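You operate a simulated robot arm through the tools that you are given. There is no shell and no other tool. Be economical: measure what you need, move in short steps, check, and stop when the job is done.

Carry out the task below with a simulated two-armed robot. There is one attempt and no reset: what you move stays moved.

## Task
Push the beakers door shut. Open the jars door, take the blue box from the floor of the jars cupboard and leave it on the top of the glass cabinet and shut the door again. Pick up the red-footed cylinder with one hand, pass it to the other hand and put it on the second shelf from the bottom of the steel rack. Press the red bath key three times. Open the tubing drawer, take the white cloth and put it inside and shut the drawer again. Do these in any order. Set down upright: blue box, red-footed cylinder.

It is judged by the outcome, as a careful person would: the job done as asked, and still so three seconds after it is handed in. It fails if anything else is knocked over, pushed out of place, dropped, spilled or broken. Flat cloth is picked up by pressing the open fingertips on it (5 to 10 N) and closing them slowly along it; thin cloth reads only 2 to 8 mm in the jaws.

## Robot
Two 7-joint arms with two-finger parallel grippers on one trunk, on a base that drives. Base frame: it is fixed to the floor where the robot stands at the start and does not move with it; the origin is under the middle of the robot, x ahead of it, y to its left, z up. Units: mm, rad, N and s.
The left shoulder is at the start at [70, 188, 965], the right one opposite. With the tool pointing down near the work surface each hand reaches from about 100 to 420 mm from the robot's upright axis, wherever it stands, measured 20 degrees to its own side. Places, roughly: beakers door [500, -100, 400]; jars door [500, -600, 400]; red bath key [-1400, -2000, 900]; red-footed cylinder [-2250, -2000, 1250]; second shelf of the steel rack [-500, 2500, 500]; t drawer [1200, 600, 600]; top of the glass cabinet [-1100, 2700, 1800]; tubing drawer [1100, 700, 700]; white cloth (10x7x3 cm) [-700, -2000, 900]. Payload 3.91 kg a hand.
Tool frame (each hand has its own): the origin (TCP) lies between the finger pads and is the grasp point; the fingertips stand 30 mm ahead of it; z points along the fingers, y is the line along which they close. Largest opening 110 mm; finger width 20, thickness 10; the body of the gripper, 48 by 112 mm, starts 55 mm behind the TCP.
Orientation is told as [roll, pitch, yaw] about the base's x, y, z axes, in that order, counted from this pose: with the fingers straight down and closing along the base's y, the tool's x points along the base's -x, its y along +y and its z along -z.

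## Interface
- The arms move only by the tool apply_moves. It takes "left_rows", "right_rows" or both (then of equal length, played together; a hand with none holds still); each is a list of rows, each a list of 2 entries, a list of its own where there are three numbers: the shift along the tool's x, y, z in cm, then the turn, a rotation vector about the tool's x, y, z in rad. In form: [[[tx, ty, tz], [ax, ay, az]], ...]. A call has 1 to 20 rows; each row shifts and turns the commanded pose from where the row before left it, along the tool's axes as they then stand. "left_gripper" and "right_gripper" are, for a hand that has rows, the finger opening in cm, from 0 to 11, set as the call begins (left out, the last holds). A row lasts 0.2 s, in which the tool goes at most 50 mm and 0.15 rad; a call with a longer step from one row to the next is refused whole, and so is a gripper value outside its range. Where a pose cannot be reached the arm comes as near as it can. A force on the tool above 40 N (or 10 N above the force at the start of the call, whichever is more), or a blocked arm, ends the call early, and 0.2 s more pass. Each finger travels about 72 mm/s and halts on what it meets, pressing with about 42 N; the grip force reading is that of the motor and also rises with nothing between the fingers. The clock runs only during rows and for 0.2 s after the last one: add rows that do not move to give the fingers time. It gives the time, the measured TCP pose, the force on the tool (base axes), the opening and the grip force at its end, in the units of the frame above (readings bear some noise), with the torque about the TCP (base axes, N m) and any sound that the robot's microphone picked up.
- Cameras (640 x 400 px; columns grow to the right, rows downward): "scene" is now at [130.8, -20.3, 1177.6]; the picture's right is [-0.25, -0.97, -0.00], its down [-0.69, 0.18, -0.70] and it looks along [0.68, -0.18, -0.72] (base axes); focal length 214 px, centre (320, 200). "left" rides on the left gripper at [72, -17, -103] in its tool frame; the picture's right is [0.23, 0.97, 0.00], its down [-0.76, 0.18, -0.62] and it looks along [-0.61, 0.14, 0.78] (tool axes); focal length 222 px, centre (320, 200). "right" rides on the right gripper at [72, 17, -103] in its tool frame; the picture's right is [-0.23, 0.97, 0.00], its down [-0.76, -0.18, -0.62] and it looks along [-0.61, -0.14, 0.78] (tool axes); focal length 222 px, centre (320, 200). There is no depth. A picture from a camera that has moved, and an enlarged one, comes with that camera's place and axes in the base frame and with its lens.
- grab_frame(camera): a new picture of that camera. No time passes.
- lift_body(by): slides the trunk up (or, below 0, down) by that many mm; the arms and the scene camera ride with it, the base frame stays. It gives what a move gives, with no picture.
- base_move(legs): drives the robot by 1 to 6 legs, each [ahead, turn to the left] in mm and rad, along the robot's own axes; the way and the turn of a leg run together, so that a leg with both is an arc; at most 1500 mm and 3.142 rad a leg. The arms and the cameras ride along, it lands a little off, and it stops where it bumps. It gives what a move gives.
- aim_head(pan, tilt): turns the head with the scene camera to pan (to the left, within 1.501 rad either way) and tilt (down, from -0.506 to 1.204), counted from straight ahead of the robot. It gives what a move gives.
- zoom(camera, box): a new picture of the part [left, top, right, bottom] of that camera's present view, enlarged. No time passes.
- job_done(): hands the job in; it is judged then, once.

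Work in short steps. Places have to be worked out from the pictures, the camera data and where the tool is seen: move nearer, look again, correct. Check each grasp and each placing, and mend what went wrong. You have 196 turns and 176 pictures in all, those below and enlarged ones among them. Open the grippers and draw the arms clear of the work before you hand the job in, unless the task says otherwise; then end with one line.

The tools are called after ">>>" as a command line: name --argument value ..., lists and objects as JSON in quotes. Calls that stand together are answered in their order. apply_moves: Moves the arms, as the interface text tells. Its arguments: {"type":"object","properties":{"left_rows":{"type":"array"},"left_gripper":{"type":"number"},"right_rows":{"type":"array"},"right_gripper":{"type":"number"}},"required":[]} The other tools are called the same way: lift_body (by) slides the trunk up or down; base_move (legs) drives the base; aim_head (pan, tilt) turns the head that bears the scene camera; grab_frame (camera) takes a picture; zoom (camera, box) takes an enlarged picture of a part of a camera's view; job_done () hands the job in.

At the start:

```text
t: 0.0
left_ee_pos: [457.8, -13.4, 1021.5]
left_ee_rot: [0.001, -0.001, 0.001]
left_force: [0.1, 0.6, 0.2]
left_moment: [0.02, 0.02, 0.04]
left_grip_width: 110.0
left_grasp_force: 0.2
right_ee_pos: [435.2, -458.8, 1019.5]
right_ee_rot: [0.0, -0.001, 0.0]
right_force: [0.5, 0.2, 0.7]
right_moment: [-0.01, 0.01, 0.01]
right_grip_width: 110.0
right_grasp_force: 0.0
trunk travel left (down, up): [-475.0, 465.0]
robot x, y, heading: [2.3, 3.0, -0.002]
head pan, tilt: [-0.257, 0.796]
```

scene: 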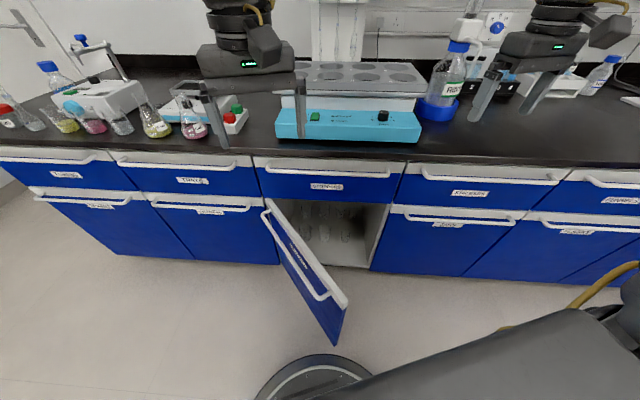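
right: 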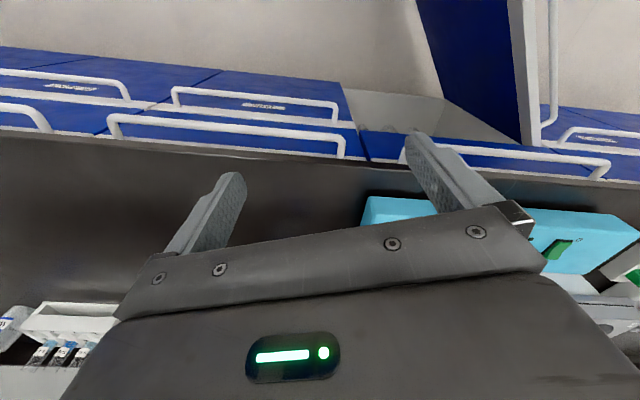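
left: 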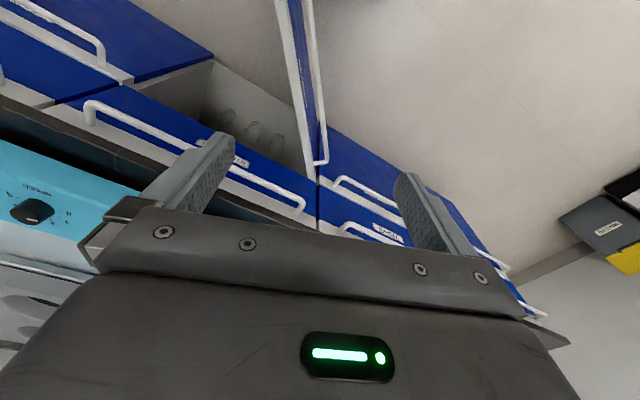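

The beakers door stands ajar, and the bench is turned about -0.3 rad from the base frame. I'll look around first to map the room.

>>> aim_head --pan 1.4 --tilt 0.2

>>> grab_frame --camera "scene"

>>> aim_head --pan -1.45 --tilt 0.2

>>> grab_frame --camera "scene"

```text
t: 1.7
left_ee_pos: [456.5, -13.9, 1020.0]
left_ee_rot: [-0.001, 0.0, 0.0]
left_force: [0.0, 0.2, 0.5]
left_moment: [-0.01, -0.01, 0.02]
left_grip_width: 110.1
left_grasp_force: 0.0
right_ee_pos: [434.3, -460.5, 1019.2]
right_ee_rot: [0.0, -0.001, 0.0]
right_force: [-0.3, 0.3, 0.5]
right_moment: [-0.02, -0.02, 0.0]
right_grip_width: 109.9
right_grasp_force: 0.0
trunk travel left (down, up): [-475.0, 465.0]
robot x, y, heading: [-1.3, 3.3, -0.002]
head pan, tilt: [1.4, 0.201]
```

```text
172 pictures are left
camera scene: at [68.6, 92.0, 1231.0], right [0.99, -0.17, 0.0], down [-0.03, -0.2, -0.98], along [0.17, 0.97, -0.2], focal length 214 px, centre (320, 200)
```

scene: 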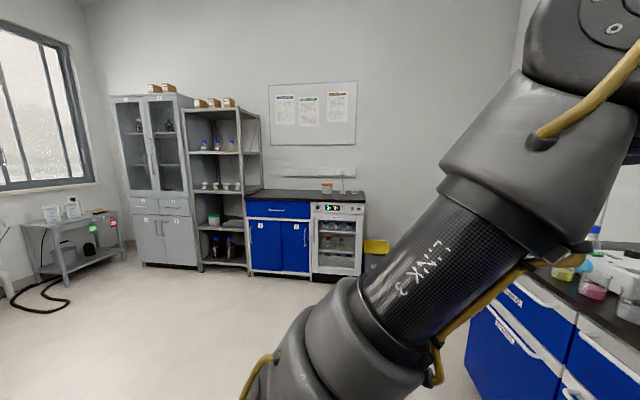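

```text
t: 4.2
left_ee_pos: [456.6, -14.0, 1021.1]
left_ee_rot: [0.0, -0.001, 0.0]
left_force: [-0.4, 0.5, 0.0]
left_moment: [-0.01, 0.0, 0.01]
left_grip_width: 110.0
left_grasp_force: 0.0
right_ee_pos: [436.2, -460.0, 1020.2]
right_ee_rot: [0.0, 0.002, -0.001]
right_force: [1.0, 0.8, -0.5]
right_moment: [0.0, -0.01, -0.02]
right_grip_width: 109.9
right_grasp_force: 0.0
trunk travel left (down, up): [-475.0, 465.0]
robot x, y, heading: [0.4, 1.8, -0.002]
head pan, tilt: [-1.45, 0.201]
```

```text
171 pictures are left
camera scene: at [63.9, -92.4, 1231.0], right [-0.99, -0.12, 0.0], down [-0.02, 0.2, -0.98], along [0.12, -0.97, -0.2], focal length 214 px, centre (320, 200)
```

scene: 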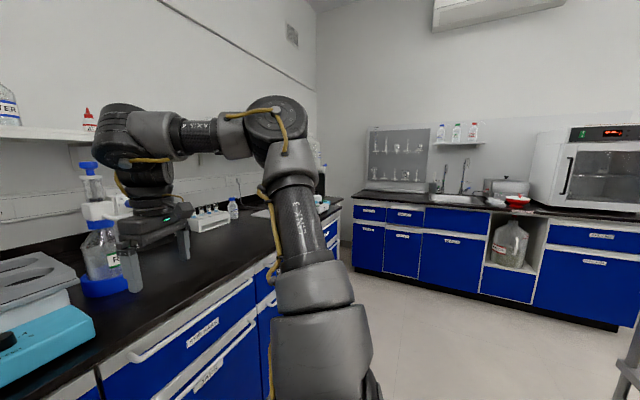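

Room layout is clear: work bench ahead, cabinets and rack to the left, sink bench to the right. Now a close look at the bench labels.

>>> aim_head --pan -0.3 --tilt 0.75

>>> zoom --camera "scene" --box '[240, 150, 640, 400]'

>>> zoom --camera "scene" --box '[0, 20, 320, 220]'

```text
t: 5.6
left_ee_pos: [456.2, -13.5, 1020.5]
left_ee_rot: [-0.001, -0.003, 0.0]
left_force: [-0.2, 0.3, 0.5]
left_moment: [0.03, 0.01, 0.01]
left_grip_width: 110.1
left_grasp_force: 0.2
right_ee_pos: [435.1, -460.4, 1020.9]
right_ee_rot: [0.001, 0.001, 0.0]
right_force: [0.3, -0.3, 0.2]
right_moment: [-0.01, 0.0, 0.0]
right_grip_width: 110.3
right_grasp_force: 0.0
trunk travel left (down, up): [-475.0, 465.0]
robot x, y, heading: [0.9, -2.5, 0.003]
head pan, tilt: [-0.3, 0.75]
```

```text
1.60 times, centred on (440, 275) of scene
camera zoom: at [131.8, -24.4, 1181.4], right [-0.3, -0.96, 0.0], down [-0.65, 0.2, -0.73], along [0.7, -0.22, -0.68], focal length 343 px, centre (128, 80)
```

zoom: 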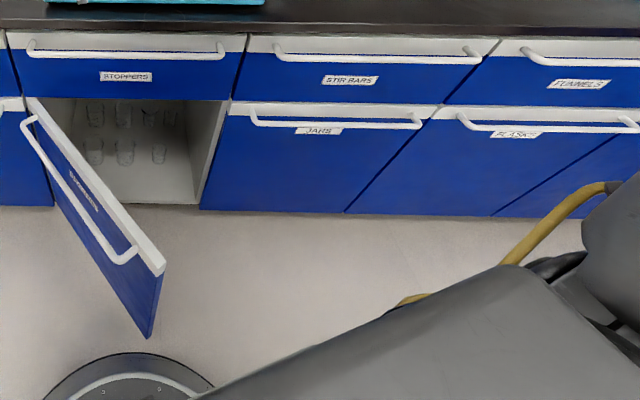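

```text
2.00 times, centred on (160, 120) of scene
camera zoom: at [131.8, -24.4, 1181.4], right [-0.3, -0.96, 0.0], down [-0.65, 0.2, -0.73], along [0.7, -0.22, -0.68], focal length 429 px, centre (640, 360)
```

zoom: 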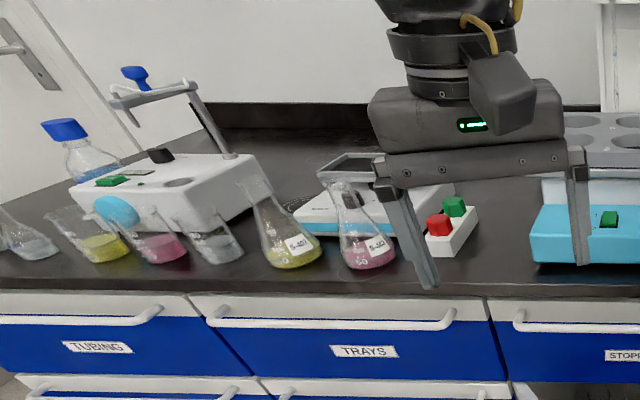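

Labels are read: Tubing drawer far left, Beakers door ajar in front, Jars door next to the right. I back away from the bench and square up to it, so I can measure it.

>>> base_move --legs '[[-350, 0], [0, -0.31]]'

>>> aim_head --pan 0 --tilt 0.5

>>> grab_frame --camera "scene"

>>> lift_body --by -300

>>> grab_frame --camera "scene"

```text
t: 7.9
left_ee_pos: [168.2, -18.1, 1019.1]
left_ee_rot: [0.001, 0.003, -0.016]
left_force: [0.3, 0.7, 0.3]
left_moment: [-0.01, 0.04, 0.0]
left_grip_width: 109.9
left_grasp_force: 0.2
right_ee_pos: [135.8, -467.2, 1020.2]
right_ee_rot: [-0.003, 0.0, -0.02]
right_force: [0.8, 0.9, -0.2]
right_moment: [-0.03, 0.01, 0.0]
right_grip_width: 109.8
right_grasp_force: 0.1
trunk travel left (down, up): [-475.0, 465.0]
robot x, y, heading: [-290.0, 10.9, -0.107]
head pan, tilt: [-0.3, 0.75]
stopped in leg 1: the robot was blocked; the commanded pose is now the measured one
```

```text
t: 8.7
left_ee_pos: [164.2, -20.0, 1018.7]
left_ee_rot: [0.003, 0.001, -0.019]
left_force: [0.1, -0.3, -0.2]
left_moment: [-0.01, 0.0, 0.02]
left_grip_width: 109.9
left_grasp_force: 0.0
right_ee_pos: [131.7, -468.3, 1021.1]
right_ee_rot: [-0.001, -0.001, -0.023]
right_force: [0.5, 1.0, 1.3]
right_moment: [0.0, 0.0, 0.01]
right_grip_width: 110.0
right_grasp_force: 0.0
trunk travel left (down, up): [-475.0, 465.0]
robot x, y, heading: [-294.4, 9.7, -0.107]
head pan, tilt: [0.0, 0.499]
```

```text
168 pictures are left
camera scene: at [-148.1, -5.1, 1203.3], right [-0.11, -0.99, 0.0], down [-0.48, 0.05, -0.88], along [0.87, -0.09, -0.48], focal length 214 px, centre (320, 200)
```

scene: 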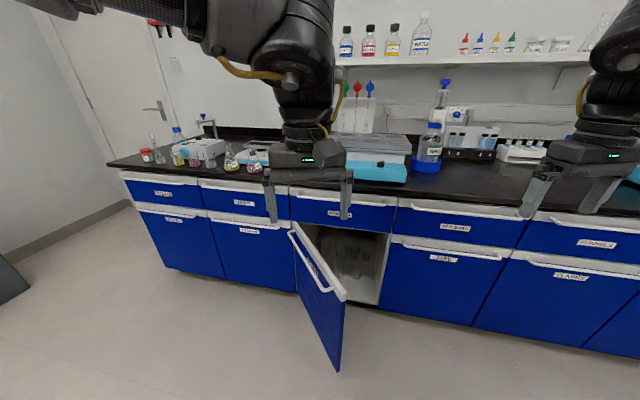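

```text
t: 11.7
left_ee_pos: [167.0, -19.4, 718.7]
left_ee_rot: [0.002, 0.002, -0.017]
left_force: [0.0, 0.5, -0.1]
left_moment: [-0.01, 0.01, 0.04]
left_grip_width: 109.9
left_grasp_force: 0.2
right_ee_pos: [132.8, -467.8, 720.9]
right_ee_rot: [-0.002, -0.003, -0.022]
right_force: [0.0, -0.2, -0.5]
right_moment: [0.02, -0.04, -0.02]
right_grip_width: 109.9
right_grasp_force: 0.0
trunk travel left (down, up): [-175.0, 765.0]
robot x, y, heading: [-290.1, 12.1, -0.107]
head pan, tilt: [0.0, 0.499]
```

```text
167 pictures are left
camera scene: at [-147.9, -4.4, 903.4], right [-0.11, -0.99, 0.0], down [-0.48, 0.05, -0.88], along [0.87, -0.09, -0.48], focal length 214 px, centre (320, 200)
```

scene: 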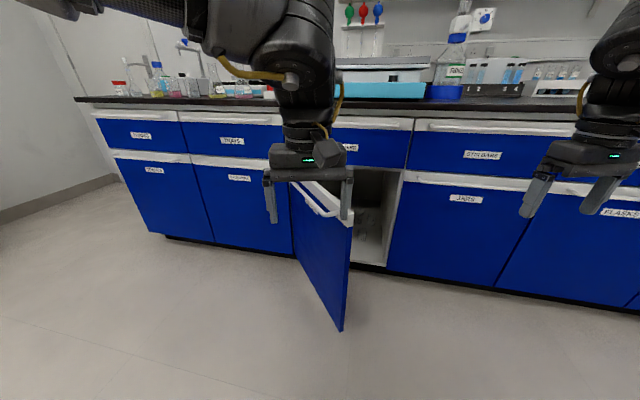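

The parallax fits: door spans z 110–600, hinge on the left, open about 50°. The base bumped something behind while backing, so I move off it a little, turn square and look toward the back.

>>> base_move --legs '[[60, 0], [0, -0.22]]'

>>> aim_head --pan -1.5 --tilt 0.6

>>> grab_frame --camera "scene"

>>> aim_head --pan 1.5 --tilt 0.6

>>> grab_frame --camera "scene"

```text
t: 13.4
left_ee_pos: [207.8, -126.1, 718.6]
left_ee_rot: [0.002, 0.002, -0.237]
left_force: [-0.2, -0.3, 0.0]
left_moment: [0.03, -0.02, 0.01]
left_grip_width: 109.9
left_grasp_force: 0.1
right_ee_pos: [77.2, -555.5, 721.6]
right_ee_rot: [-0.001, -0.001, -0.243]
right_force: [-0.1, -0.6, 0.7]
right_moment: [0.0, -0.02, 0.01]
right_grip_width: 110.2
right_grasp_force: 0.1
trunk travel left (down, up): [-175.0, 765.0]
robot x, y, heading: [-232.4, 4.1, -0.333]
head pan, tilt: [0.0, 0.499]
```

```text
t: 15.0
left_ee_pos: [208.7, -126.0, 719.0]
left_ee_rot: [0.003, 0.001, -0.238]
left_force: [-0.8, -0.3, -0.6]
left_moment: [-0.04, -0.01, -0.03]
left_grip_width: 109.9
left_grasp_force: 0.1
right_ee_pos: [78.2, -555.2, 721.9]
right_ee_rot: [-0.002, -0.002, -0.24]
right_force: [-0.1, 0.5, -0.2]
right_moment: [-0.01, 0.02, 0.01]
right_grip_width: 109.9
right_grasp_force: 0.1
trunk travel left (down, up): [-175.0, 765.0]
robot x, y, heading: [-230.2, 7.2, -0.328]
head pan, tilt: [-1.499, 0.6]
```

```text
166 pictures are left
camera scene: at [-203.2, -97.4, 894.2], right [-0.97, 0.25, 0.0], down [0.14, 0.55, -0.82], along [-0.21, -0.8, -0.57], focal length 214 px, centre (320, 200)
```

scene: 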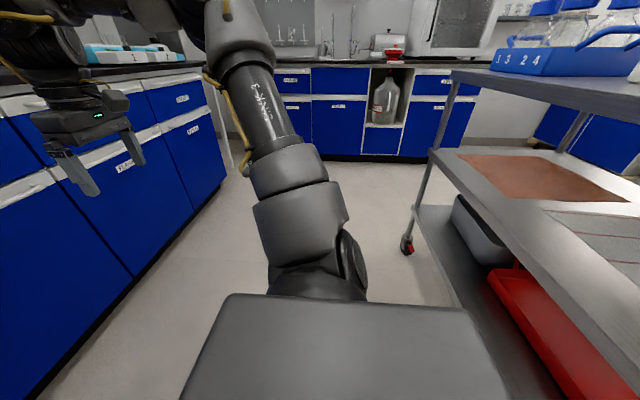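

```text
t: 17.6
left_ee_pos: [207.9, -124.3, 719.4]
left_ee_rot: [0.001, 0.001, -0.237]
left_force: [0.5, -0.5, -0.2]
left_moment: [0.0, -0.01, 0.0]
left_grip_width: 110.0
left_grasp_force: 0.0
right_ee_pos: [78.5, -555.1, 721.0]
right_ee_rot: [-0.001, -0.001, -0.242]
right_force: [0.1, -0.1, -0.6]
right_moment: [0.0, -0.01, -0.02]
right_grip_width: 110.1
right_grasp_force: 0.1
trunk travel left (down, up): [-175.0, 765.0]
robot x, y, heading: [-235.2, 6.6, -0.324]
head pan, tilt: [1.499, 0.6]
```

```text
165 pictures are left
camera scene: at [-146.6, 69.6, 894.3], right [0.92, -0.39, 0.0], down [-0.22, -0.52, -0.83], along [0.32, 0.76, -0.56], focal length 214 px, centre (320, 200)
```

scene: 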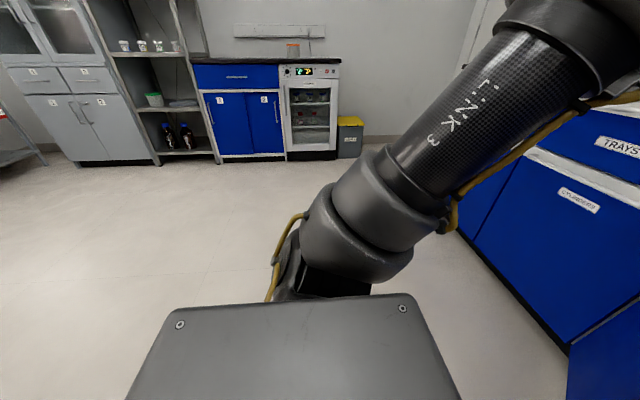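

A wheeled cart stands close behind, so I must avoid backing further. Next I bring the left hand left of the door edge, close its fingers and pitch them forward, to push the door by driving ahead.

>>> apply_moves --left_rows '[[[0, 4, 0], [0, -0.15, 0]], [[0, 4, 0], [0, -0.15, 0]], [[0, 3, 0], [0, -0.15, 0]], [[0, 0, 0], [0, -0.15, 0]], [[0, 0, 0], [0, -0.15, 0]], [[0, 0, 0], [0, -0.15, 0]], [[0, 0, 0], [0, -0.15, 0]], [[0, 0, 0], [0, -0.15, 0]]]' --left_gripper 0

>>> lift_body --by -170

>>> aim_head --pan 0 --tilt 0.6

>>> grab_frame --camera "scene"

```text
t: 19.4
left_ee_pos: [240.8, -30.1, 725.7]
left_ee_rot: [0.007, -1.197, -0.246]
left_force: [0.6, 0.1, -0.4]
left_moment: [0.01, -0.05, 0.0]
left_grip_width: 0.0
left_grasp_force: 37.8
left hand out of reach, approached as far as the arm can: row 8
right_ee_pos: [78.5, -556.2, 719.5]
right_ee_rot: [-0.003, -0.002, -0.243]
right_force: [-0.5, -1.4, 0.2]
right_moment: [0.01, 0.03, -0.02]
right_grip_width: 110.0
right_grasp_force: 0.1
trunk travel left (down, up): [-175.0, 765.0]
robot x, y, heading: [-229.0, 4.0, -0.325]
head pan, tilt: [1.499, 0.6]
```

```text
t: 21.4
left_ee_pos: [241.5, -29.2, 555.9]
left_ee_rot: [0.005, -1.196, -0.245]
left_force: [0.3, 0.1, 0.0]
left_moment: [-0.01, 0.05, -0.01]
left_grip_width: 0.2
left_grasp_force: 37.8
right_ee_pos: [78.9, -555.0, 551.4]
right_ee_rot: [-0.001, -0.002, -0.244]
right_force: [1.0, 0.5, -0.2]
right_moment: [0.02, 0.01, 0.0]
right_grip_width: 109.9
right_grasp_force: 0.1
trunk travel left (down, up): [-5.0, 935.0]
robot x, y, heading: [-234.1, 2.3, -0.329]
head pan, tilt: [1.499, 0.6]
```

```text
t: 23.0
left_ee_pos: [242.3, -28.7, 556.2]
left_ee_rot: [0.006, -1.198, -0.244]
left_force: [-0.5, -0.8, 0.5]
left_moment: [0.0, 0.01, 0.01]
left_grip_width: 0.0
left_grasp_force: 37.7
right_ee_pos: [79.4, -555.9, 550.7]
right_ee_rot: [-0.003, -0.001, -0.243]
right_force: [-0.8, 0.6, 0.6]
right_moment: [0.0, -0.02, 0.0]
right_grip_width: 110.0
right_grasp_force: 0.1
trunk travel left (down, up): [-5.0, 935.0]
robot x, y, heading: [-232.8, 4.3, -0.325]
head pan, tilt: [0.0, 0.6]
```

```text
164 pictures are left
camera scene: at [-97.3, -40.1, 724.3], right [-0.32, -0.95, 0.0], down [-0.54, 0.18, -0.82], along [0.78, -0.26, -0.57], focal length 214 px, centre (320, 200)
```

scene: 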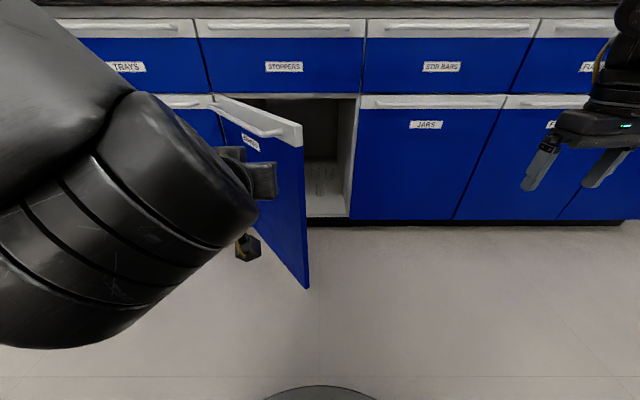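

Lines look square at this heading. The closed left fingertips sit left of the door; I lower the hand below the handle and drive ahead gently to push the door.

>>> apply_moves --left_rows '[[[5, 0, 0], [0, 0, 0]], [[5, 0, 0], [0, 0, 0]]]'

>>> base_move --legs '[[200, 0]]'

>>> grab_frame --camera "scene"

```text
t: 23.6
left_ee_pos: [230.3, -66.7, 477.7]
left_ee_rot: [0.009, -1.198, -0.244]
left_force: [-1.1, 1.4, -0.1]
left_moment: [-0.01, 0.0, -0.01]
left_grip_width: 0.1
left_grasp_force: 37.5
left hand out of reach, approached as far as the arm can: row 1, 2
right_ee_pos: [78.4, -555.6, 550.9]
right_ee_rot: [-0.002, -0.002, -0.242]
right_force: [-0.5, 0.1, -0.6]
right_moment: [0.0, 0.02, -0.02]
right_grip_width: 109.9
right_grasp_force: 0.0
trunk travel left (down, up): [-5.0, 935.0]
robot x, y, heading: [-229.1, 5.6, -0.329]
head pan, tilt: [0.0, 0.6]
```

```text
t: 25.2
left_ee_pos: [419.6, -131.4, 476.1]
left_ee_rot: [0.008, -1.198, -0.247]
left_force: [-0.8, -0.2, -0.4]
left_moment: [-0.01, 0.03, -0.01]
left_grip_width: 0.0
left_grasp_force: 37.8
right_ee_pos: [267.1, -619.5, 550.0]
right_ee_rot: [-0.002, -0.001, -0.242]
right_force: [0.1, 0.4, 0.1]
right_moment: [-0.02, 0.0, -0.03]
right_grip_width: 110.0
right_grasp_force: 0.1
trunk travel left (down, up): [-5.0, 935.0]
robot x, y, heading: [-39.2, -60.0, -0.328]
head pan, tilt: [0.0, 0.6]
```

```text
163 pictures are left
camera scene: at [91.8, -104.6, 724.2], right [-0.32, -0.95, 0.0], down [-0.53, 0.18, -0.83], along [0.78, -0.27, -0.56], focal length 214 px, centre (320, 200)
```

scene: 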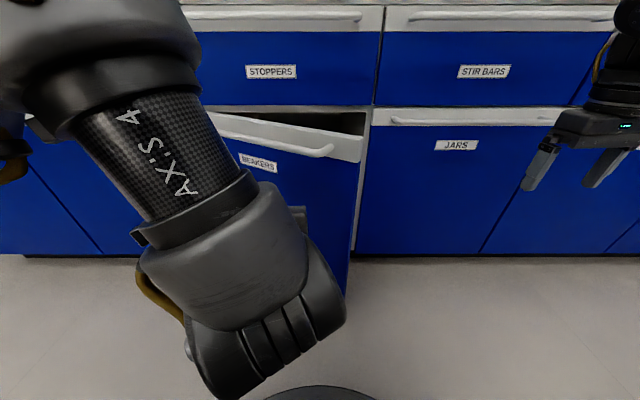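

The door is swinging shut. Keep driving in short steps.

>>> base_move --legs '[[120, 0]]'

>>> grab_frame --camera "scene"

```text
t: 26.4
left_ee_pos: [531.0, -168.9, 478.1]
left_ee_rot: [0.009, -1.196, -0.246]
left_force: [-0.2, -0.3, -0.2]
left_moment: [-0.01, 0.02, 0.0]
left_grip_width: 0.0
left_grasp_force: 37.9
right_ee_pos: [377.6, -658.0, 550.5]
right_ee_rot: [-0.004, -0.002, -0.242]
right_force: [-0.3, -0.2, 0.5]
right_moment: [-0.02, 0.02, 0.03]
right_grip_width: 109.8
right_grasp_force: 0.1
trunk travel left (down, up): [-5.0, 935.0]
robot x, y, heading: [65.5, -94.5, -0.322]
head pan, tilt: [0.0, 0.6]
```

```text
162 pictures are left
camera scene: at [202.8, -142.3, 724.2], right [-0.32, -0.95, 0.0], down [-0.53, 0.18, -0.83], along [0.78, -0.27, -0.56], focal length 214 px, centre (320, 200)
```

scene: 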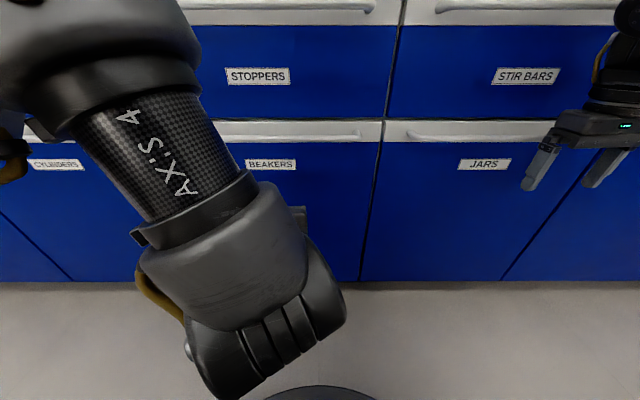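

The beakers door looks flush. I press lightly once more with the arm to confirm that it is seated.

>>> apply_moves --left_rows '[[[0, 0, 1], [0, 0, 0]], [[0, 0, 1], [0, 0, 0]], [[0, 0, 1], [0, 0, 0]], [[0, 0, 1], [0, 0, 0]]]'

>>> zoom --camera "scene" --box '[180, 90, 580, 340]'

```text
t: 27.4
left_ee_pos: [567.0, -178.0, 463.6]
left_ee_rot: [0.009, -1.195, -0.245]
left_force: [0.5, -0.1, 0.0]
left_moment: [-0.02, 0.03, -0.03]
left_grip_width: 0.2
left_grasp_force: 37.2
right_ee_pos: [378.1, -657.0, 550.5]
right_ee_rot: [-0.001, -0.002, -0.242]
right_force: [-0.1, -0.5, 0.2]
right_moment: [0.0, 0.01, -0.04]
right_grip_width: 109.9
right_grasp_force: 0.0
trunk travel left (down, up): [-5.0, 935.0]
robot x, y, heading: [66.7, -99.9, -0.334]
head pan, tilt: [0.0, 0.6]
```

```text
1.60 times, centred on (380, 215) of scene
camera zoom: at [202.8, -142.3, 724.3], right [-0.32, -0.95, 0.0], down [-0.53, 0.18, -0.83], along [0.78, -0.27, -0.57], focal length 343 px, centre (224, 176)
```

zoom: 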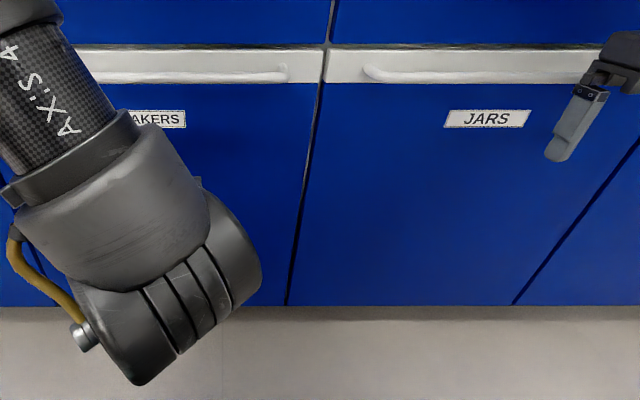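

No contact yet after 37 mm; I go on until the fingertips feel the door, which also gives me the front plane.

>>> apply_moves --left_rows '[[[0, 0, 1], [0, 0, 0]], [[0, 0, 1], [0, 0, 0]], [[0, 0, 1], [0, 0, 0]], [[0, 0, 1], [0, 0, 0]], [[0, 0, 1], [0, 0, 0]], [[0, 0, 1], [0, 0, 0]], [[0, 0, 1], [0, 0, 0]], [[0, 0, 1], [0, 0, 0]]]'

>>> grab_frame --camera "scene"

```text
t: 28.6
left_ee_pos: [608.0, -187.9, 445.9]
left_ee_rot: [0.012, -1.197, -0.252]
left_force: [-17.2, 7.0, 9.6]
left_moment: [-0.14, -0.26, -0.01]
left_grip_width: 0.0
left_grasp_force: 37.7
right_ee_pos: [377.9, -656.7, 550.8]
right_ee_rot: [-0.002, -0.004, -0.241]
right_force: [0.4, 0.0, -0.9]
right_moment: [-0.02, 0.02, -0.04]
right_grip_width: 110.2
right_grasp_force: 0.1
trunk travel left (down, up): [-5.0, 935.0]
robot x, y, heading: [66.3, -98.7, -0.326]
head pan, tilt: [0.0, 0.6]
stopped in row 6 (left hand): the force on the tool passed its limit at 55 N (the readings are from after the stop); the commanded pose is now the measured one
```

```text
160 pictures are left
camera scene: at [201.0, -141.7, 724.8], right [-0.32, -0.95, 0.0], down [-0.53, 0.18, -0.83], along [0.78, -0.26, -0.56], focal length 214 px, centre (320, 200)
```

scene: 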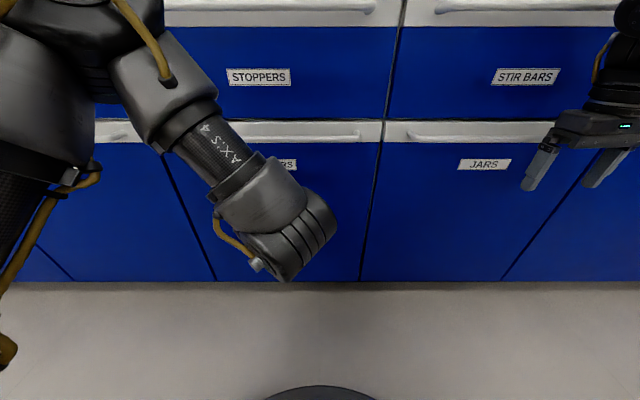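

Contact at 55 N puts the bench front plane at n≈668 (bench-normal axis), so the beakers door is shut tight. I retract the left hand, then back off and shift right, in front of the jars door.

>>> apply_moves --left_rows '[[[0, 0, -5], [0, 0, 0]], [[0, 0, -5], [0, 0, 0]], [[0, 0, -5], [0, 0, 0]], [[0, 0, -5], [0, 0, 0]], [[0, 0, -5], [0, 0, 0]]]' --right_rows '[[[5, 0, 0], [0, 0, 0]], [[5, 0, 0], [0, 0, 0]], [[0, 0, 0], [0, 0, 0]], [[0, 0, 0], [0, 0, 0]], [[0, 0, 0], [0, 0, 0]]]'

>>> base_move --legs '[[-240, 0], [0, -1.571], [330, 0], [0, 1.571]]'

>>> aim_head --pan -0.1 --tilt 0.5

>>> grab_frame --camera "scene"

```text
t: 29.9
left_ee_pos: [434.9, -157.0, 501.6]
left_ee_rot: [0.164, -1.053, -0.283]
left_force: [-0.1, 0.2, -0.4]
left_moment: [-0.02, 0.02, 0.0]
left_grip_width: 0.0
left_grasp_force: 37.7
left hand out of reach, approached as far as the arm can: row 2, 3, 4, 5
right_ee_pos: [280.6, -634.4, 550.7]
right_ee_rot: [-0.004, -0.003, -0.243]
right_force: [-0.6, 0.2, 0.4]
right_moment: [0.02, 0.01, -0.01]
right_grip_width: 110.0
right_grasp_force: 0.1
trunk travel left (down, up): [-5.0, 935.0]
robot x, y, heading: [72.6, -96.7, -0.324]
head pan, tilt: [0.0, 0.6]
stopped in row 5 (left hand): the arm was blocked; the commanded pose is now the measured one
```

```text
t: 32.1
left_ee_pos: [219.2, -81.7, 481.0]
left_ee_rot: [0.16, -0.982, -0.272]
left_force: [-0.2, -0.4, -0.3]
left_moment: [-0.03, 0.02, -0.02]
left_grip_width: 0.0
left_grasp_force: 38.0
right_ee_pos: [41.0, -562.7, 550.8]
right_ee_rot: [-0.004, -0.003, -0.272]
right_force: [-0.4, 1.1, 0.9]
right_moment: [0.03, -0.02, -0.02]
right_grip_width: 109.8
right_grasp_force: 0.1
trunk travel left (down, up): [-5.0, 935.0]
robot x, y, heading: [-151.7, -22.7, -0.355]
head pan, tilt: [0.0, 0.6]
stopped in leg 2: the robot was blocked; the commanded pose is now the measured one
```

```text
t: 32.8
left_ee_pos: [217.9, -82.9, 482.5]
left_ee_rot: [0.155, -0.984, -0.273]
left_force: [0.2, -0.6, -0.2]
left_moment: [0.0, 0.01, 0.03]
left_grip_width: 0.0
left_grasp_force: 37.4
right_ee_pos: [39.3, -562.9, 551.0]
right_ee_rot: [-0.003, -0.002, -0.271]
right_force: [0.6, 0.8, -0.7]
right_moment: [-0.01, -0.04, 0.01]
right_grip_width: 110.0
right_grasp_force: 0.0
trunk travel left (down, up): [-5.0, 935.0]
robot x, y, heading: [-157.5, -20.7, -0.36]
head pan, tilt: [-0.099, 0.499]
```

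```text
159 pictures are left
camera scene: at [-25.2, -78.5, 733.3], right [-0.44, -0.9, 0.0], down [-0.43, 0.21, -0.88], along [0.79, -0.38, -0.48], focal length 214 px, centre (320, 200)
```

scene: 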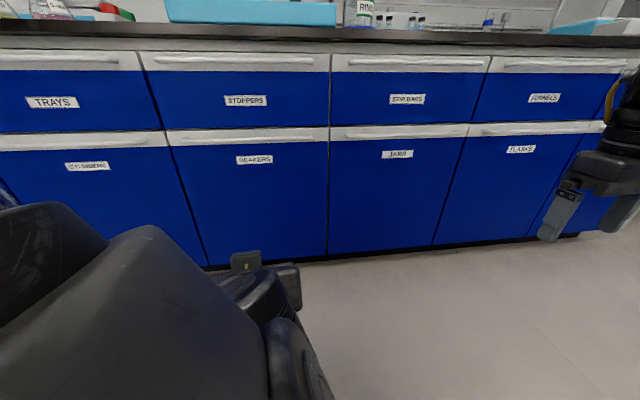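

The turn was blocked almost at once. I look to both rear sides to see what is touching.

>>> aim_head --pan 1.5 --tilt 0.9

>>> grab_frame --camera "scene"

>>> aim_head --pan -1.5 --tilt 0.5

>>> grab_frame --camera "scene"

```text
t: 34.5
left_ee_pos: [220.6, -82.4, 480.2]
left_ee_rot: [0.159, -0.978, -0.269]
left_force: [-0.2, 0.0, 0.2]
left_moment: [0.01, 0.0, -0.01]
left_grip_width: 0.2
left_grasp_force: 38.0
right_ee_pos: [40.5, -561.2, 551.0]
right_ee_rot: [-0.003, -0.001, -0.27]
right_force: [0.0, -0.5, -0.1]
right_moment: [0.02, 0.0, -0.01]
right_grip_width: 110.2
right_grasp_force: 0.1
trunk travel left (down, up): [-5.0, 935.0]
robot x, y, heading: [-156.7, -23.9, -0.354]
head pan, tilt: [1.499, 0.901]
```

```text
158 pictures are left
camera scene: at [-20.5, -64.1, 730.0], right [-0.28, -0.96, 0.0], down [-0.49, 0.14, -0.86], along [0.82, -0.24, -0.51], focal length 214 px, centre (320, 200)
```

scene: 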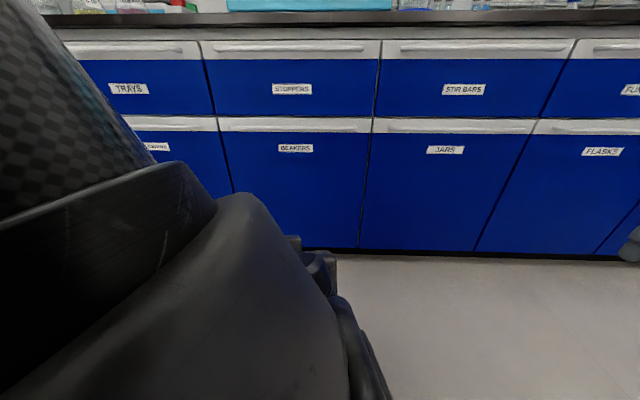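

```text
t: 37.1
left_ee_pos: [219.0, -82.9, 480.5]
left_ee_rot: [0.159, -0.983, -0.273]
left_force: [0.1, 0.4, 0.2]
left_moment: [0.01, 0.0, -0.02]
left_grip_width: 0.0
left_grasp_force: 38.4
right_ee_pos: [39.9, -562.1, 549.9]
right_ee_rot: [-0.004, -0.002, -0.27]
right_force: [0.1, 0.5, -0.7]
right_moment: [0.01, -0.03, 0.0]
right_grip_width: 109.9
right_grasp_force: 0.1
trunk travel left (down, up): [-5.0, 935.0]
robot x, y, heading: [-157.6, -21.9, -0.356]
head pan, tilt: [-1.499, 0.499]
```

```text
157 pictures are left
camera scene: at [-132.3, -126.0, 733.3], right [-0.96, 0.28, 0.0], down [0.13, 0.46, -0.88], along [-0.24, -0.84, -0.48], focal length 214 px, centre (320, 200)
```

scene: 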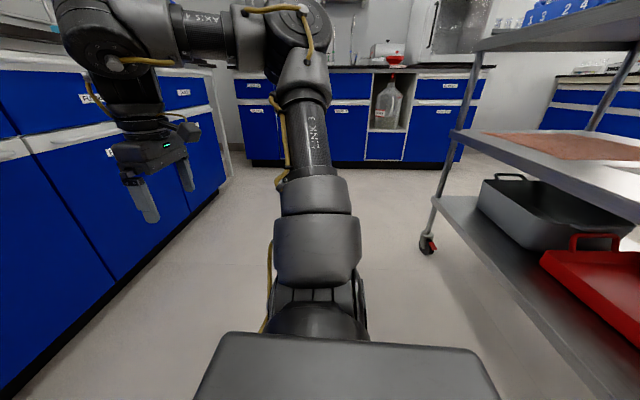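

The head itself was stopped by the left arm, which is folded against the body; that likely blocked the turn too. I push the left arm forward again to free it.

>>> apply_moves --left_rows '[[[0, 0, 5], [-0.05, 0, 0]], [[0, 0, 5], [-0.05, 0, 0]], [[0, 0, 5], [-0.05, 0, 0]], [[-5, 0, 0], [0, 0, 0]], [[-5, 0, 0], [0, 0.15, 0]], [[0, 0, 0], [0, 0.15, 0]], [[0, 0, 0], [0, 0.15, 0]]]'

>>> aim_head --pan 1.5 --tilt 0.6

>>> grab_frame --camera "scene"

```text
t: 38.7
left_ee_pos: [397.4, -100.9, 483.1]
left_ee_rot: [0.198, -0.544, -0.117]
left_force: [-0.5, 0.3, 0.5]
left_moment: [0.0, 0.02, -0.01]
left_grip_width: 0.1
left_grasp_force: 37.7
right_ee_pos: [40.2, -561.8, 551.1]
right_ee_rot: [-0.002, -0.001, -0.272]
right_force: [1.0, -0.5, 0.0]
right_moment: [0.0, -0.06, -0.01]
right_grip_width: 109.9
right_grasp_force: 0.1
trunk travel left (down, up): [-5.0, 935.0]
robot x, y, heading: [-158.5, -25.9, -0.354]
head pan, tilt: [-1.499, 0.499]
```

```text
t: 41.3
left_ee_pos: [397.4, -101.9, 483.5]
left_ee_rot: [0.195, -0.548, -0.115]
left_force: [-0.1, -1.3, 0.0]
left_moment: [-0.01, 0.0, 0.0]
left_grip_width: 0.2
left_grasp_force: 37.7
right_ee_pos: [39.5, -561.9, 551.0]
right_ee_rot: [-0.003, -0.002, -0.271]
right_force: [0.4, -0.1, -0.7]
right_moment: [-0.01, -0.02, -0.03]
right_grip_width: 109.9
right_grasp_force: 0.1
trunk travel left (down, up): [-5.0, 935.0]
robot x, y, heading: [-155.3, -24.9, -0.354]
head pan, tilt: [1.499, 0.6]
```

```text
156 pictures are left
camera scene: at [-70.4, 41.9, 724.3], right [0.91, -0.41, 0.0], down [-0.23, -0.51, -0.83], along [0.34, 0.75, -0.56], focal length 214 px, centre (320, 200)
```

scene: 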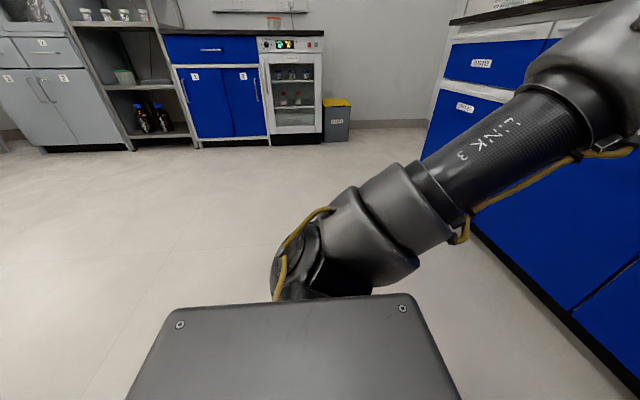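

Head and arm are free now, and the left rear is clear. Retry the sideways shift.

>>> base_move --legs '[[0, -1.54], [340, 0], [0, 1.571]]'

>>> aim_head --pan 0 --tilt 0.5

>>> grab_frame --camera "scene"

```text
t: 44.2
left_ee_pos: [58.1, -541.0, 481.1]
left_ee_rot: [0.194, -0.544, -1.153]
left_force: [-1.1, -0.1, -0.2]
left_moment: [0.0, 0.01, 0.01]
left_grip_width: 0.3
left_grasp_force: 37.5
right_ee_pos: [-519.8, -469.8, 542.6]
right_ee_rot: [-0.012, 0.028, -1.308]
right_force: [0.2, 0.2, 0.8]
right_moment: [0.03, -0.01, -0.01]
right_grip_width: 109.8
right_grasp_force: 0.1
trunk travel left (down, up): [-5.0, 935.0]
robot x, y, heading: [-157.7, -26.5, -1.381]
head pan, tilt: [1.499, 0.6]
stopped in leg 1: the robot was blocked; the commanded pose is now the measured one
```

```text
t: 45.8
left_ee_pos: [56.9, -542.6, 480.4]
left_ee_rot: [0.195, -0.541, -1.155]
left_force: [0.3, 0.2, -0.9]
left_moment: [0.03, -0.01, 0.01]
left_grip_width: 0.0
left_grasp_force: 37.5
right_ee_pos: [-520.5, -469.7, 543.0]
right_ee_rot: [-0.011, 0.03, -1.308]
right_force: [-0.7, -0.4, 1.3]
right_moment: [0.0, 0.05, 0.03]
right_grip_width: 110.0
right_grasp_force: 0.0
trunk travel left (down, up): [-5.0, 935.0]
robot x, y, heading: [-157.8, -19.1, -1.377]
head pan, tilt: [0.0, 0.499]
```

```text
155 pictures are left
camera scene: at [-123.4, -164.8, 732.3], right [-0.98, -0.19, 0.0], down [-0.09, 0.48, -0.87], along [0.17, -0.86, -0.49], focal length 214 px, centre (320, 200)
```

scene: 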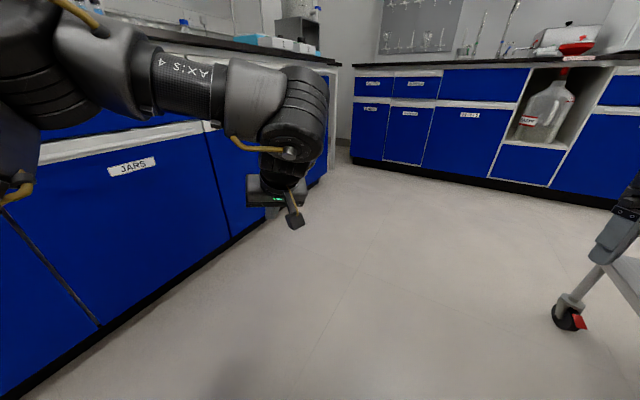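

The right hand touched the cart's post while turning. I turn back a bit and tuck the right hand in toward the middle before going on.

>>> base_move --legs '[[0, 0.3]]'

>>> apply_moves --right_rows '[[[0, 5, 0], [0, 0, 0]], [[0, 5, 0], [0, 0, 0]], [[0, 5, 0], [0, 0, 0]], [[0, 5, 0], [0, 0, 0]], [[0, 5, 0], [0, 0, 0]]]' --right_gripper 5

>>> aim_head --pan -1.0 --tilt 0.4

>>> grab_frame --camera "scene"

```text
t: 47.2
left_ee_pos: [198.0, -455.4, 485.3]
left_ee_rot: [0.196, -0.549, -0.858]
left_force: [0.1, 0.2, 0.0]
left_moment: [-0.02, 0.0, 0.01]
left_grip_width: 0.3
left_grasp_force: 38.1
right_ee_pos: [-375.3, -554.4, 545.5]
right_ee_rot: [-0.009, 0.021, -1.011]
right_force: [-0.8, 0.0, -0.8]
right_moment: [-0.04, -0.01, 0.01]
right_grip_width: 109.9
right_grasp_force: 0.1
trunk travel left (down, up): [-5.0, 935.0]
robot x, y, heading: [-149.9, -23.3, -1.086]
head pan, tilt: [0.0, 0.499]
```

```text
t: 48.4
left_ee_pos: [196.3, -454.2, 486.6]
left_ee_rot: [0.197, -0.549, -0.857]
left_force: [0.2, -1.2, 0.5]
left_moment: [0.0, -0.01, 0.0]
left_grip_width: 0.1
left_grasp_force: 37.0
right_ee_pos: [-185.8, -435.6, 553.9]
right_ee_rot: [-0.006, 0.021, -1.013]
right_force: [-0.5, 1.0, 0.0]
right_moment: [-0.02, 0.0, -0.04]
right_grip_width: 50.1
right_grasp_force: 0.1
right hand out of reach, approached as far as the arm can: row 5
trunk travel left (down, up): [-5.0, 935.0]
robot x, y, heading: [-156.9, -21.2, -1.084]
head pan, tilt: [0.0, 0.499]
```

```text
t: 49.6
left_ee_pos: [198.8, -454.1, 484.5]
left_ee_rot: [0.197, -0.547, -0.858]
left_force: [0.6, 0.7, 0.1]
left_moment: [0.02, 0.01, 0.03]
left_grip_width: 0.1
left_grasp_force: 37.6
right_ee_pos: [-184.6, -435.5, 553.1]
right_ee_rot: [-0.005, 0.02, -1.011]
right_force: [0.2, -0.3, 0.3]
right_moment: [-0.02, 0.0, 0.01]
right_grip_width: 50.1
right_grasp_force: 0.2
trunk travel left (down, up): [-5.0, 935.0]
robot x, y, heading: [-153.4, -22.9, -1.092]
head pan, tilt: [-1.0, 0.4]
```

```text
154 pictures are left
camera scene: at [-174.7, -146.3, 742.5], right [-0.87, 0.49, 0.0], down [0.19, 0.34, -0.92], along [-0.45, -0.8, -0.39], focal length 214 px, centre (320, 200)
```

scene: 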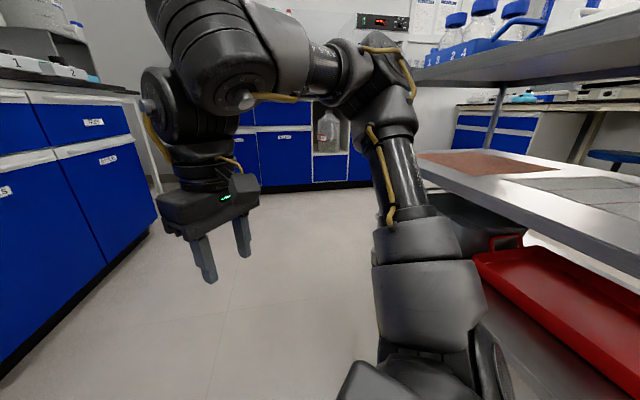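

Tucking pushed the right elbow out, and the cart's edge is near. I extend the right hand forward to draw the elbow in, then turn and drive along the aisle.

>>> apply_moves --right_rows '[[[-5, 0, 0], [0, 0, 0]], [[-5, 0, 0], [0, 0, 0]], [[-5, 0, 0], [0, 0, 0]], [[-4, 0, 0], [0, 0, 0]]]'

>>> grab_frame --camera "scene"

```text
t: 50.6
left_ee_pos: [198.1, -453.5, 484.1]
left_ee_rot: [0.195, -0.548, -0.859]
left_force: [0.4, -0.4, 0.8]
left_moment: [0.01, -0.03, 0.02]
left_grip_width: 0.1
left_grasp_force: 37.9
right_ee_pos: [-181.2, -565.1, 488.3]
right_ee_rot: [-0.005, 0.017, -1.011]
right_force: [0.8, -0.4, 0.2]
right_moment: [-0.03, -0.03, 0.0]
right_grip_width: 50.1
right_grasp_force: 0.0
right hand out of reach, approached as far as the arm can: row 1, 2, 3, 4
trunk travel left (down, up): [-5.0, 935.0]
robot x, y, heading: [-159.4, -19.0, -1.087]
head pan, tilt: [-1.0, 0.4]
```

```text
153 pictures are left
camera scene: at [-174.8, -146.2, 742.5], right [-0.87, 0.49, 0.0], down [0.19, 0.34, -0.92], along [-0.45, -0.8, -0.39], focal length 214 px, centre (320, 200)
```

scene: 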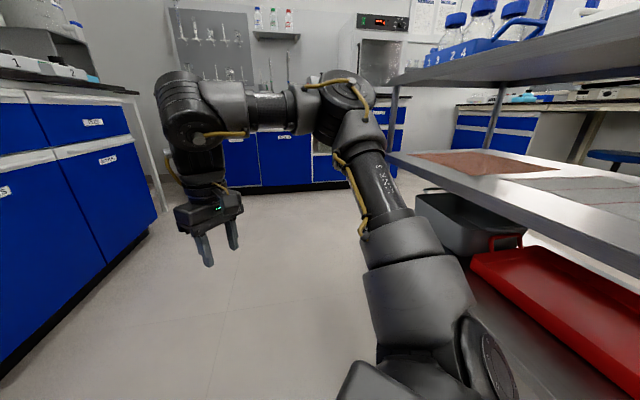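

I drive on at this heading first to get away from the cart, then turn right and continue, then square up at the jars door.

>>> base_move --legs '[[250, 0], [0, -0.85], [200, 0]]'

>>> aim_head --pan -0.3 --tilt 0.4

>>> grab_frame --camera "scene"

```text
t: 55.9
left_ee_pos: [-223.2, -968.3, 485.8]
left_ee_rot: [0.195, -0.549, -1.737]
left_force: [0.3, -0.7, 0.7]
left_moment: [0.02, 0.03, 0.0]
left_grip_width: 0.0
left_grasp_force: 37.1
right_ee_pos: [-548.6, -748.5, 488.1]
right_ee_rot: [-0.004, 0.017, -1.888]
right_force: [-0.6, -0.4, 0.6]
right_moment: [0.02, 0.01, 0.01]
right_grip_width: 49.9
right_grasp_force: 0.1
trunk travel left (down, up): [-5.0, 935.0]
robot x, y, heading: [-114.8, -423.6, -1.959]
head pan, tilt: [-1.0, 0.4]
```

```text
t: 56.9
left_ee_pos: [-222.6, -969.6, 484.1]
left_ee_rot: [0.194, -0.547, -1.733]
left_force: [-0.4, 0.0, -0.5]
left_moment: [-0.02, 0.0, -0.03]
left_grip_width: 0.1
left_grasp_force: 37.8
right_ee_pos: [-550.0, -749.0, 488.1]
right_ee_rot: [-0.006, 0.019, -1.888]
right_force: [0.3, 0.1, -0.4]
right_moment: [-0.01, -0.03, -0.02]
right_grip_width: 50.1
right_grasp_force: 0.1
trunk travel left (down, up): [-5.0, 935.0]
robot x, y, heading: [-111.2, -424.3, -1.964]
head pan, tilt: [-0.3, 0.4]
```

```text
152 pictures are left
camera scene: at [-191.6, -538.4, 742.5], right [-0.77, 0.64, 0.0], down [0.25, 0.3, -0.92], along [-0.59, -0.71, -0.39], focal length 214 px, centre (320, 200)
```

scene: 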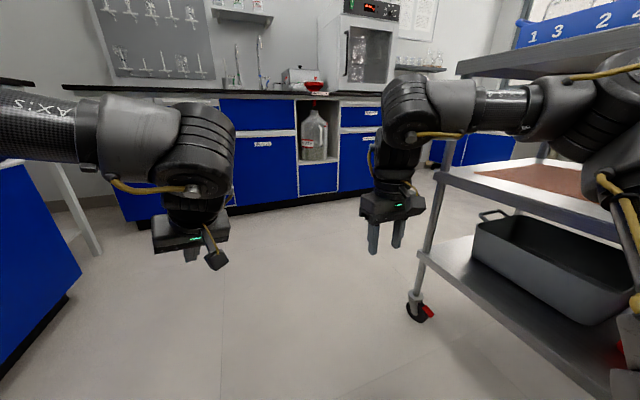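

No block. Robot is at l≈-437, in front of the jars door. I draw the left hand back a bit and turn to face the bench.

>>> apply_moves --left_rows '[[[5, 0, 0], [0, 0, 0]], [[4, 0, 0], [0, 0, 0]]]'

>>> base_move --legs '[[-50, 0], [0, 1.634]]'

>>> aim_head --pan 0 --tilt 0.6

>>> grab_frame --camera "scene"

```text
t: 57.5
left_ee_pos: [-209.1, -893.5, 440.3]
left_ee_rot: [0.195, -0.549, -1.733]
left_force: [-0.6, -0.4, 0.0]
left_moment: [0.01, 0.02, 0.0]
left_grip_width: 0.0
left_grasp_force: 37.7
right_ee_pos: [-548.4, -749.4, 488.4]
right_ee_rot: [-0.005, 0.017, -1.886]
right_force: [0.7, 0.5, 0.1]
right_moment: [0.0, 0.0, -0.01]
right_grip_width: 49.9
right_grasp_force: 0.0
trunk travel left (down, up): [-5.0, 935.0]
robot x, y, heading: [-114.5, -423.0, -1.959]
head pan, tilt: [-0.3, 0.4]
```

```text
t: 62.4
left_ee_pos: [379.9, -435.9, 440.6]
left_ee_rot: [0.195, -0.547, -0.091]
left_force: [-0.7, -0.6, -0.1]
left_moment: [-0.03, 0.03, 0.02]
left_grip_width: 0.1
left_grasp_force: 37.7
right_ee_pos: [261.5, -784.4, 487.5]
right_ee_rot: [-0.003, 0.018, -0.244]
right_force: [0.3, -0.6, -0.3]
right_moment: [0.0, -0.01, 0.0]
right_grip_width: 50.1
right_grasp_force: 0.0
trunk travel left (down, up): [-5.0, 935.0]
robot x, y, heading: [-98.2, -373.0, -0.321]
head pan, tilt: [-0.3, 0.4]
```

```text
t: 63.2
left_ee_pos: [381.8, -436.4, 439.7]
left_ee_rot: [0.195, -0.548, -0.091]
left_force: [0.8, 0.4, -0.8]
left_moment: [0.01, -0.01, 0.02]
left_grip_width: 0.1
left_grasp_force: 37.5
right_ee_pos: [261.5, -784.3, 487.4]
right_ee_rot: [-0.005, 0.017, -0.245]
right_force: [-0.7, -0.5, 0.2]
right_moment: [0.01, 0.03, 0.03]
right_grip_width: 50.1
right_grasp_force: 0.1
trunk travel left (down, up): [-5.0, 935.0]
robot x, y, heading: [-91.9, -377.8, -0.323]
head pan, tilt: [0.0, 0.6]
```

```text
151 pictures are left
camera scene: at [37.1, -418.8, 724.3], right [-0.32, -0.95, 0.0], down [-0.54, 0.18, -0.83], along [0.78, -0.26, -0.56], focal length 214 px, centre (320, 200)
```

scene: 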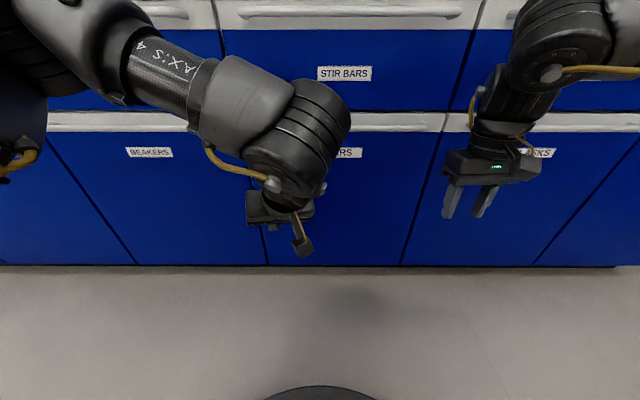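

Handle is at about l −235…−637, z≈600, n≈630. I raise the trunk 110 mm and turn the right hand to point forward with vertical closing.

>>> lift_body --by 110

>>> apply_moves --right_rows '[[[0, 0, 0], [-0.0863, -0.0863, 0.0863]], [[0, 0, 0], [-0.0863, -0.0863, 0.0863]], [[0, 0, 0], [-0.0863, -0.0863, 0.0863]], [[0, 0, 0], [-0.0863, -0.0863, 0.0863]], [[0, 0, 0], [-0.0863, -0.0863, 0.0863]], [[0, 0, 0], [-0.0863, -0.0863, 0.0863]], [[0, 0, 0], [-0.0863, -0.0863, 0.0863]], [[0, 0, 0], [-0.0863, -0.0863, 0.0863]], [[0, 0, 0], [-0.0863, -0.0863, 0.0863]], [[0, 0, 0], [-0.0863, -0.0863, 0.0863]], [[0, 0, 0], [-0.0863, -0.0863, 0.0863]], [[0, 0, 0], [-0.0863, -0.0863, 0.0863]], [[0, 0, 0], [-0.0863, -0.0863, 0.0863]], [[0, 0, 0], [-0.0863, -0.0863, 0.0863]]]'

>>> grab_frame --camera "scene"

>>> grab_frame --camera "right"

```text
t: 64.7
left_ee_pos: [381.2, -436.6, 551.0]
left_ee_rot: [0.196, -0.548, -0.093]
left_force: [-0.9, -0.3, 0.8]
left_moment: [0.03, 0.02, 0.03]
left_grip_width: 0.0
left_grasp_force: 38.0
right_ee_pos: [261.4, -785.0, 596.6]
right_ee_rot: [-0.006, 0.018, -0.245]
right_force: [-0.7, -0.7, 0.4]
right_moment: [0.02, 0.05, -0.04]
right_grip_width: 50.0
right_grasp_force: 0.1
trunk travel left (down, up): [-115.0, 825.0]
robot x, y, heading: [-97.4, -373.4, -0.319]
head pan, tilt: [0.0, 0.6]
```

```text
t: 67.7
left_ee_pos: [380.9, -435.9, 550.0]
left_ee_rot: [0.196, -0.549, -0.092]
left_force: [-0.5, -0.1, -0.2]
left_moment: [-0.04, 0.0, -0.03]
left_grip_width: 0.0
left_grasp_force: 37.2
right_ee_pos: [236.4, -874.3, 615.2]
right_ee_rot: [0.574, -0.308, -0.811]
right_force: [-0.3, 0.7, -0.2]
right_moment: [0.0, -0.01, -0.02]
right_grip_width: 50.4
right_grasp_force: 0.1
right hand out of reach, approached as far as the arm can: row 3, 4, 5, 6, 7, 8, 9, 10, 11, 12, 13, 14
trunk travel left (down, up): [-115.0, 825.0]
robot x, y, heading: [-94.6, -374.7, -0.32]
head pan, tilt: [0.0, 0.6]
```

```text
150 pictures are left
camera scene: at [37.0, -418.8, 834.3], right [-0.31, -0.95, 0.0], down [-0.54, 0.18, -0.83], along [0.78, -0.26, -0.56], focal length 214 px, centre (320, 200)
```

scene: 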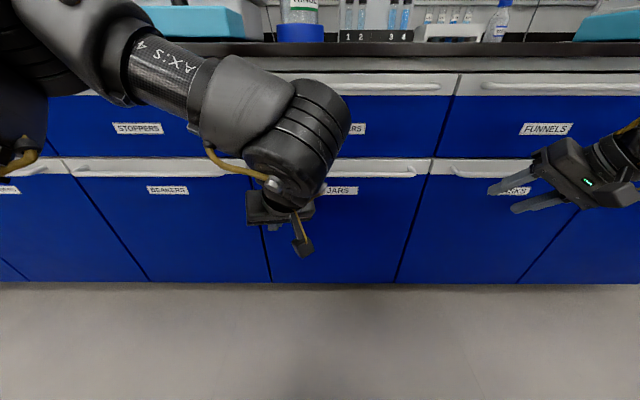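

```text
149 pictures are left
camera right: at [137.5, -830.8, 685.3], right [0.63, 0.52, 0.57], down [0.06, -0.77, 0.64], along [0.77, -0.37, -0.51], focal length 222 px, centre (320, 200)
```

right: 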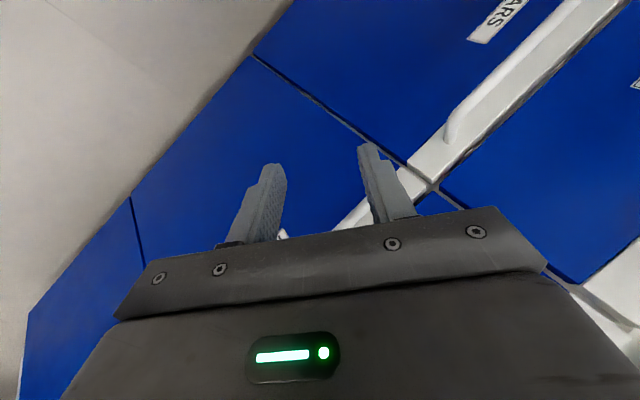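

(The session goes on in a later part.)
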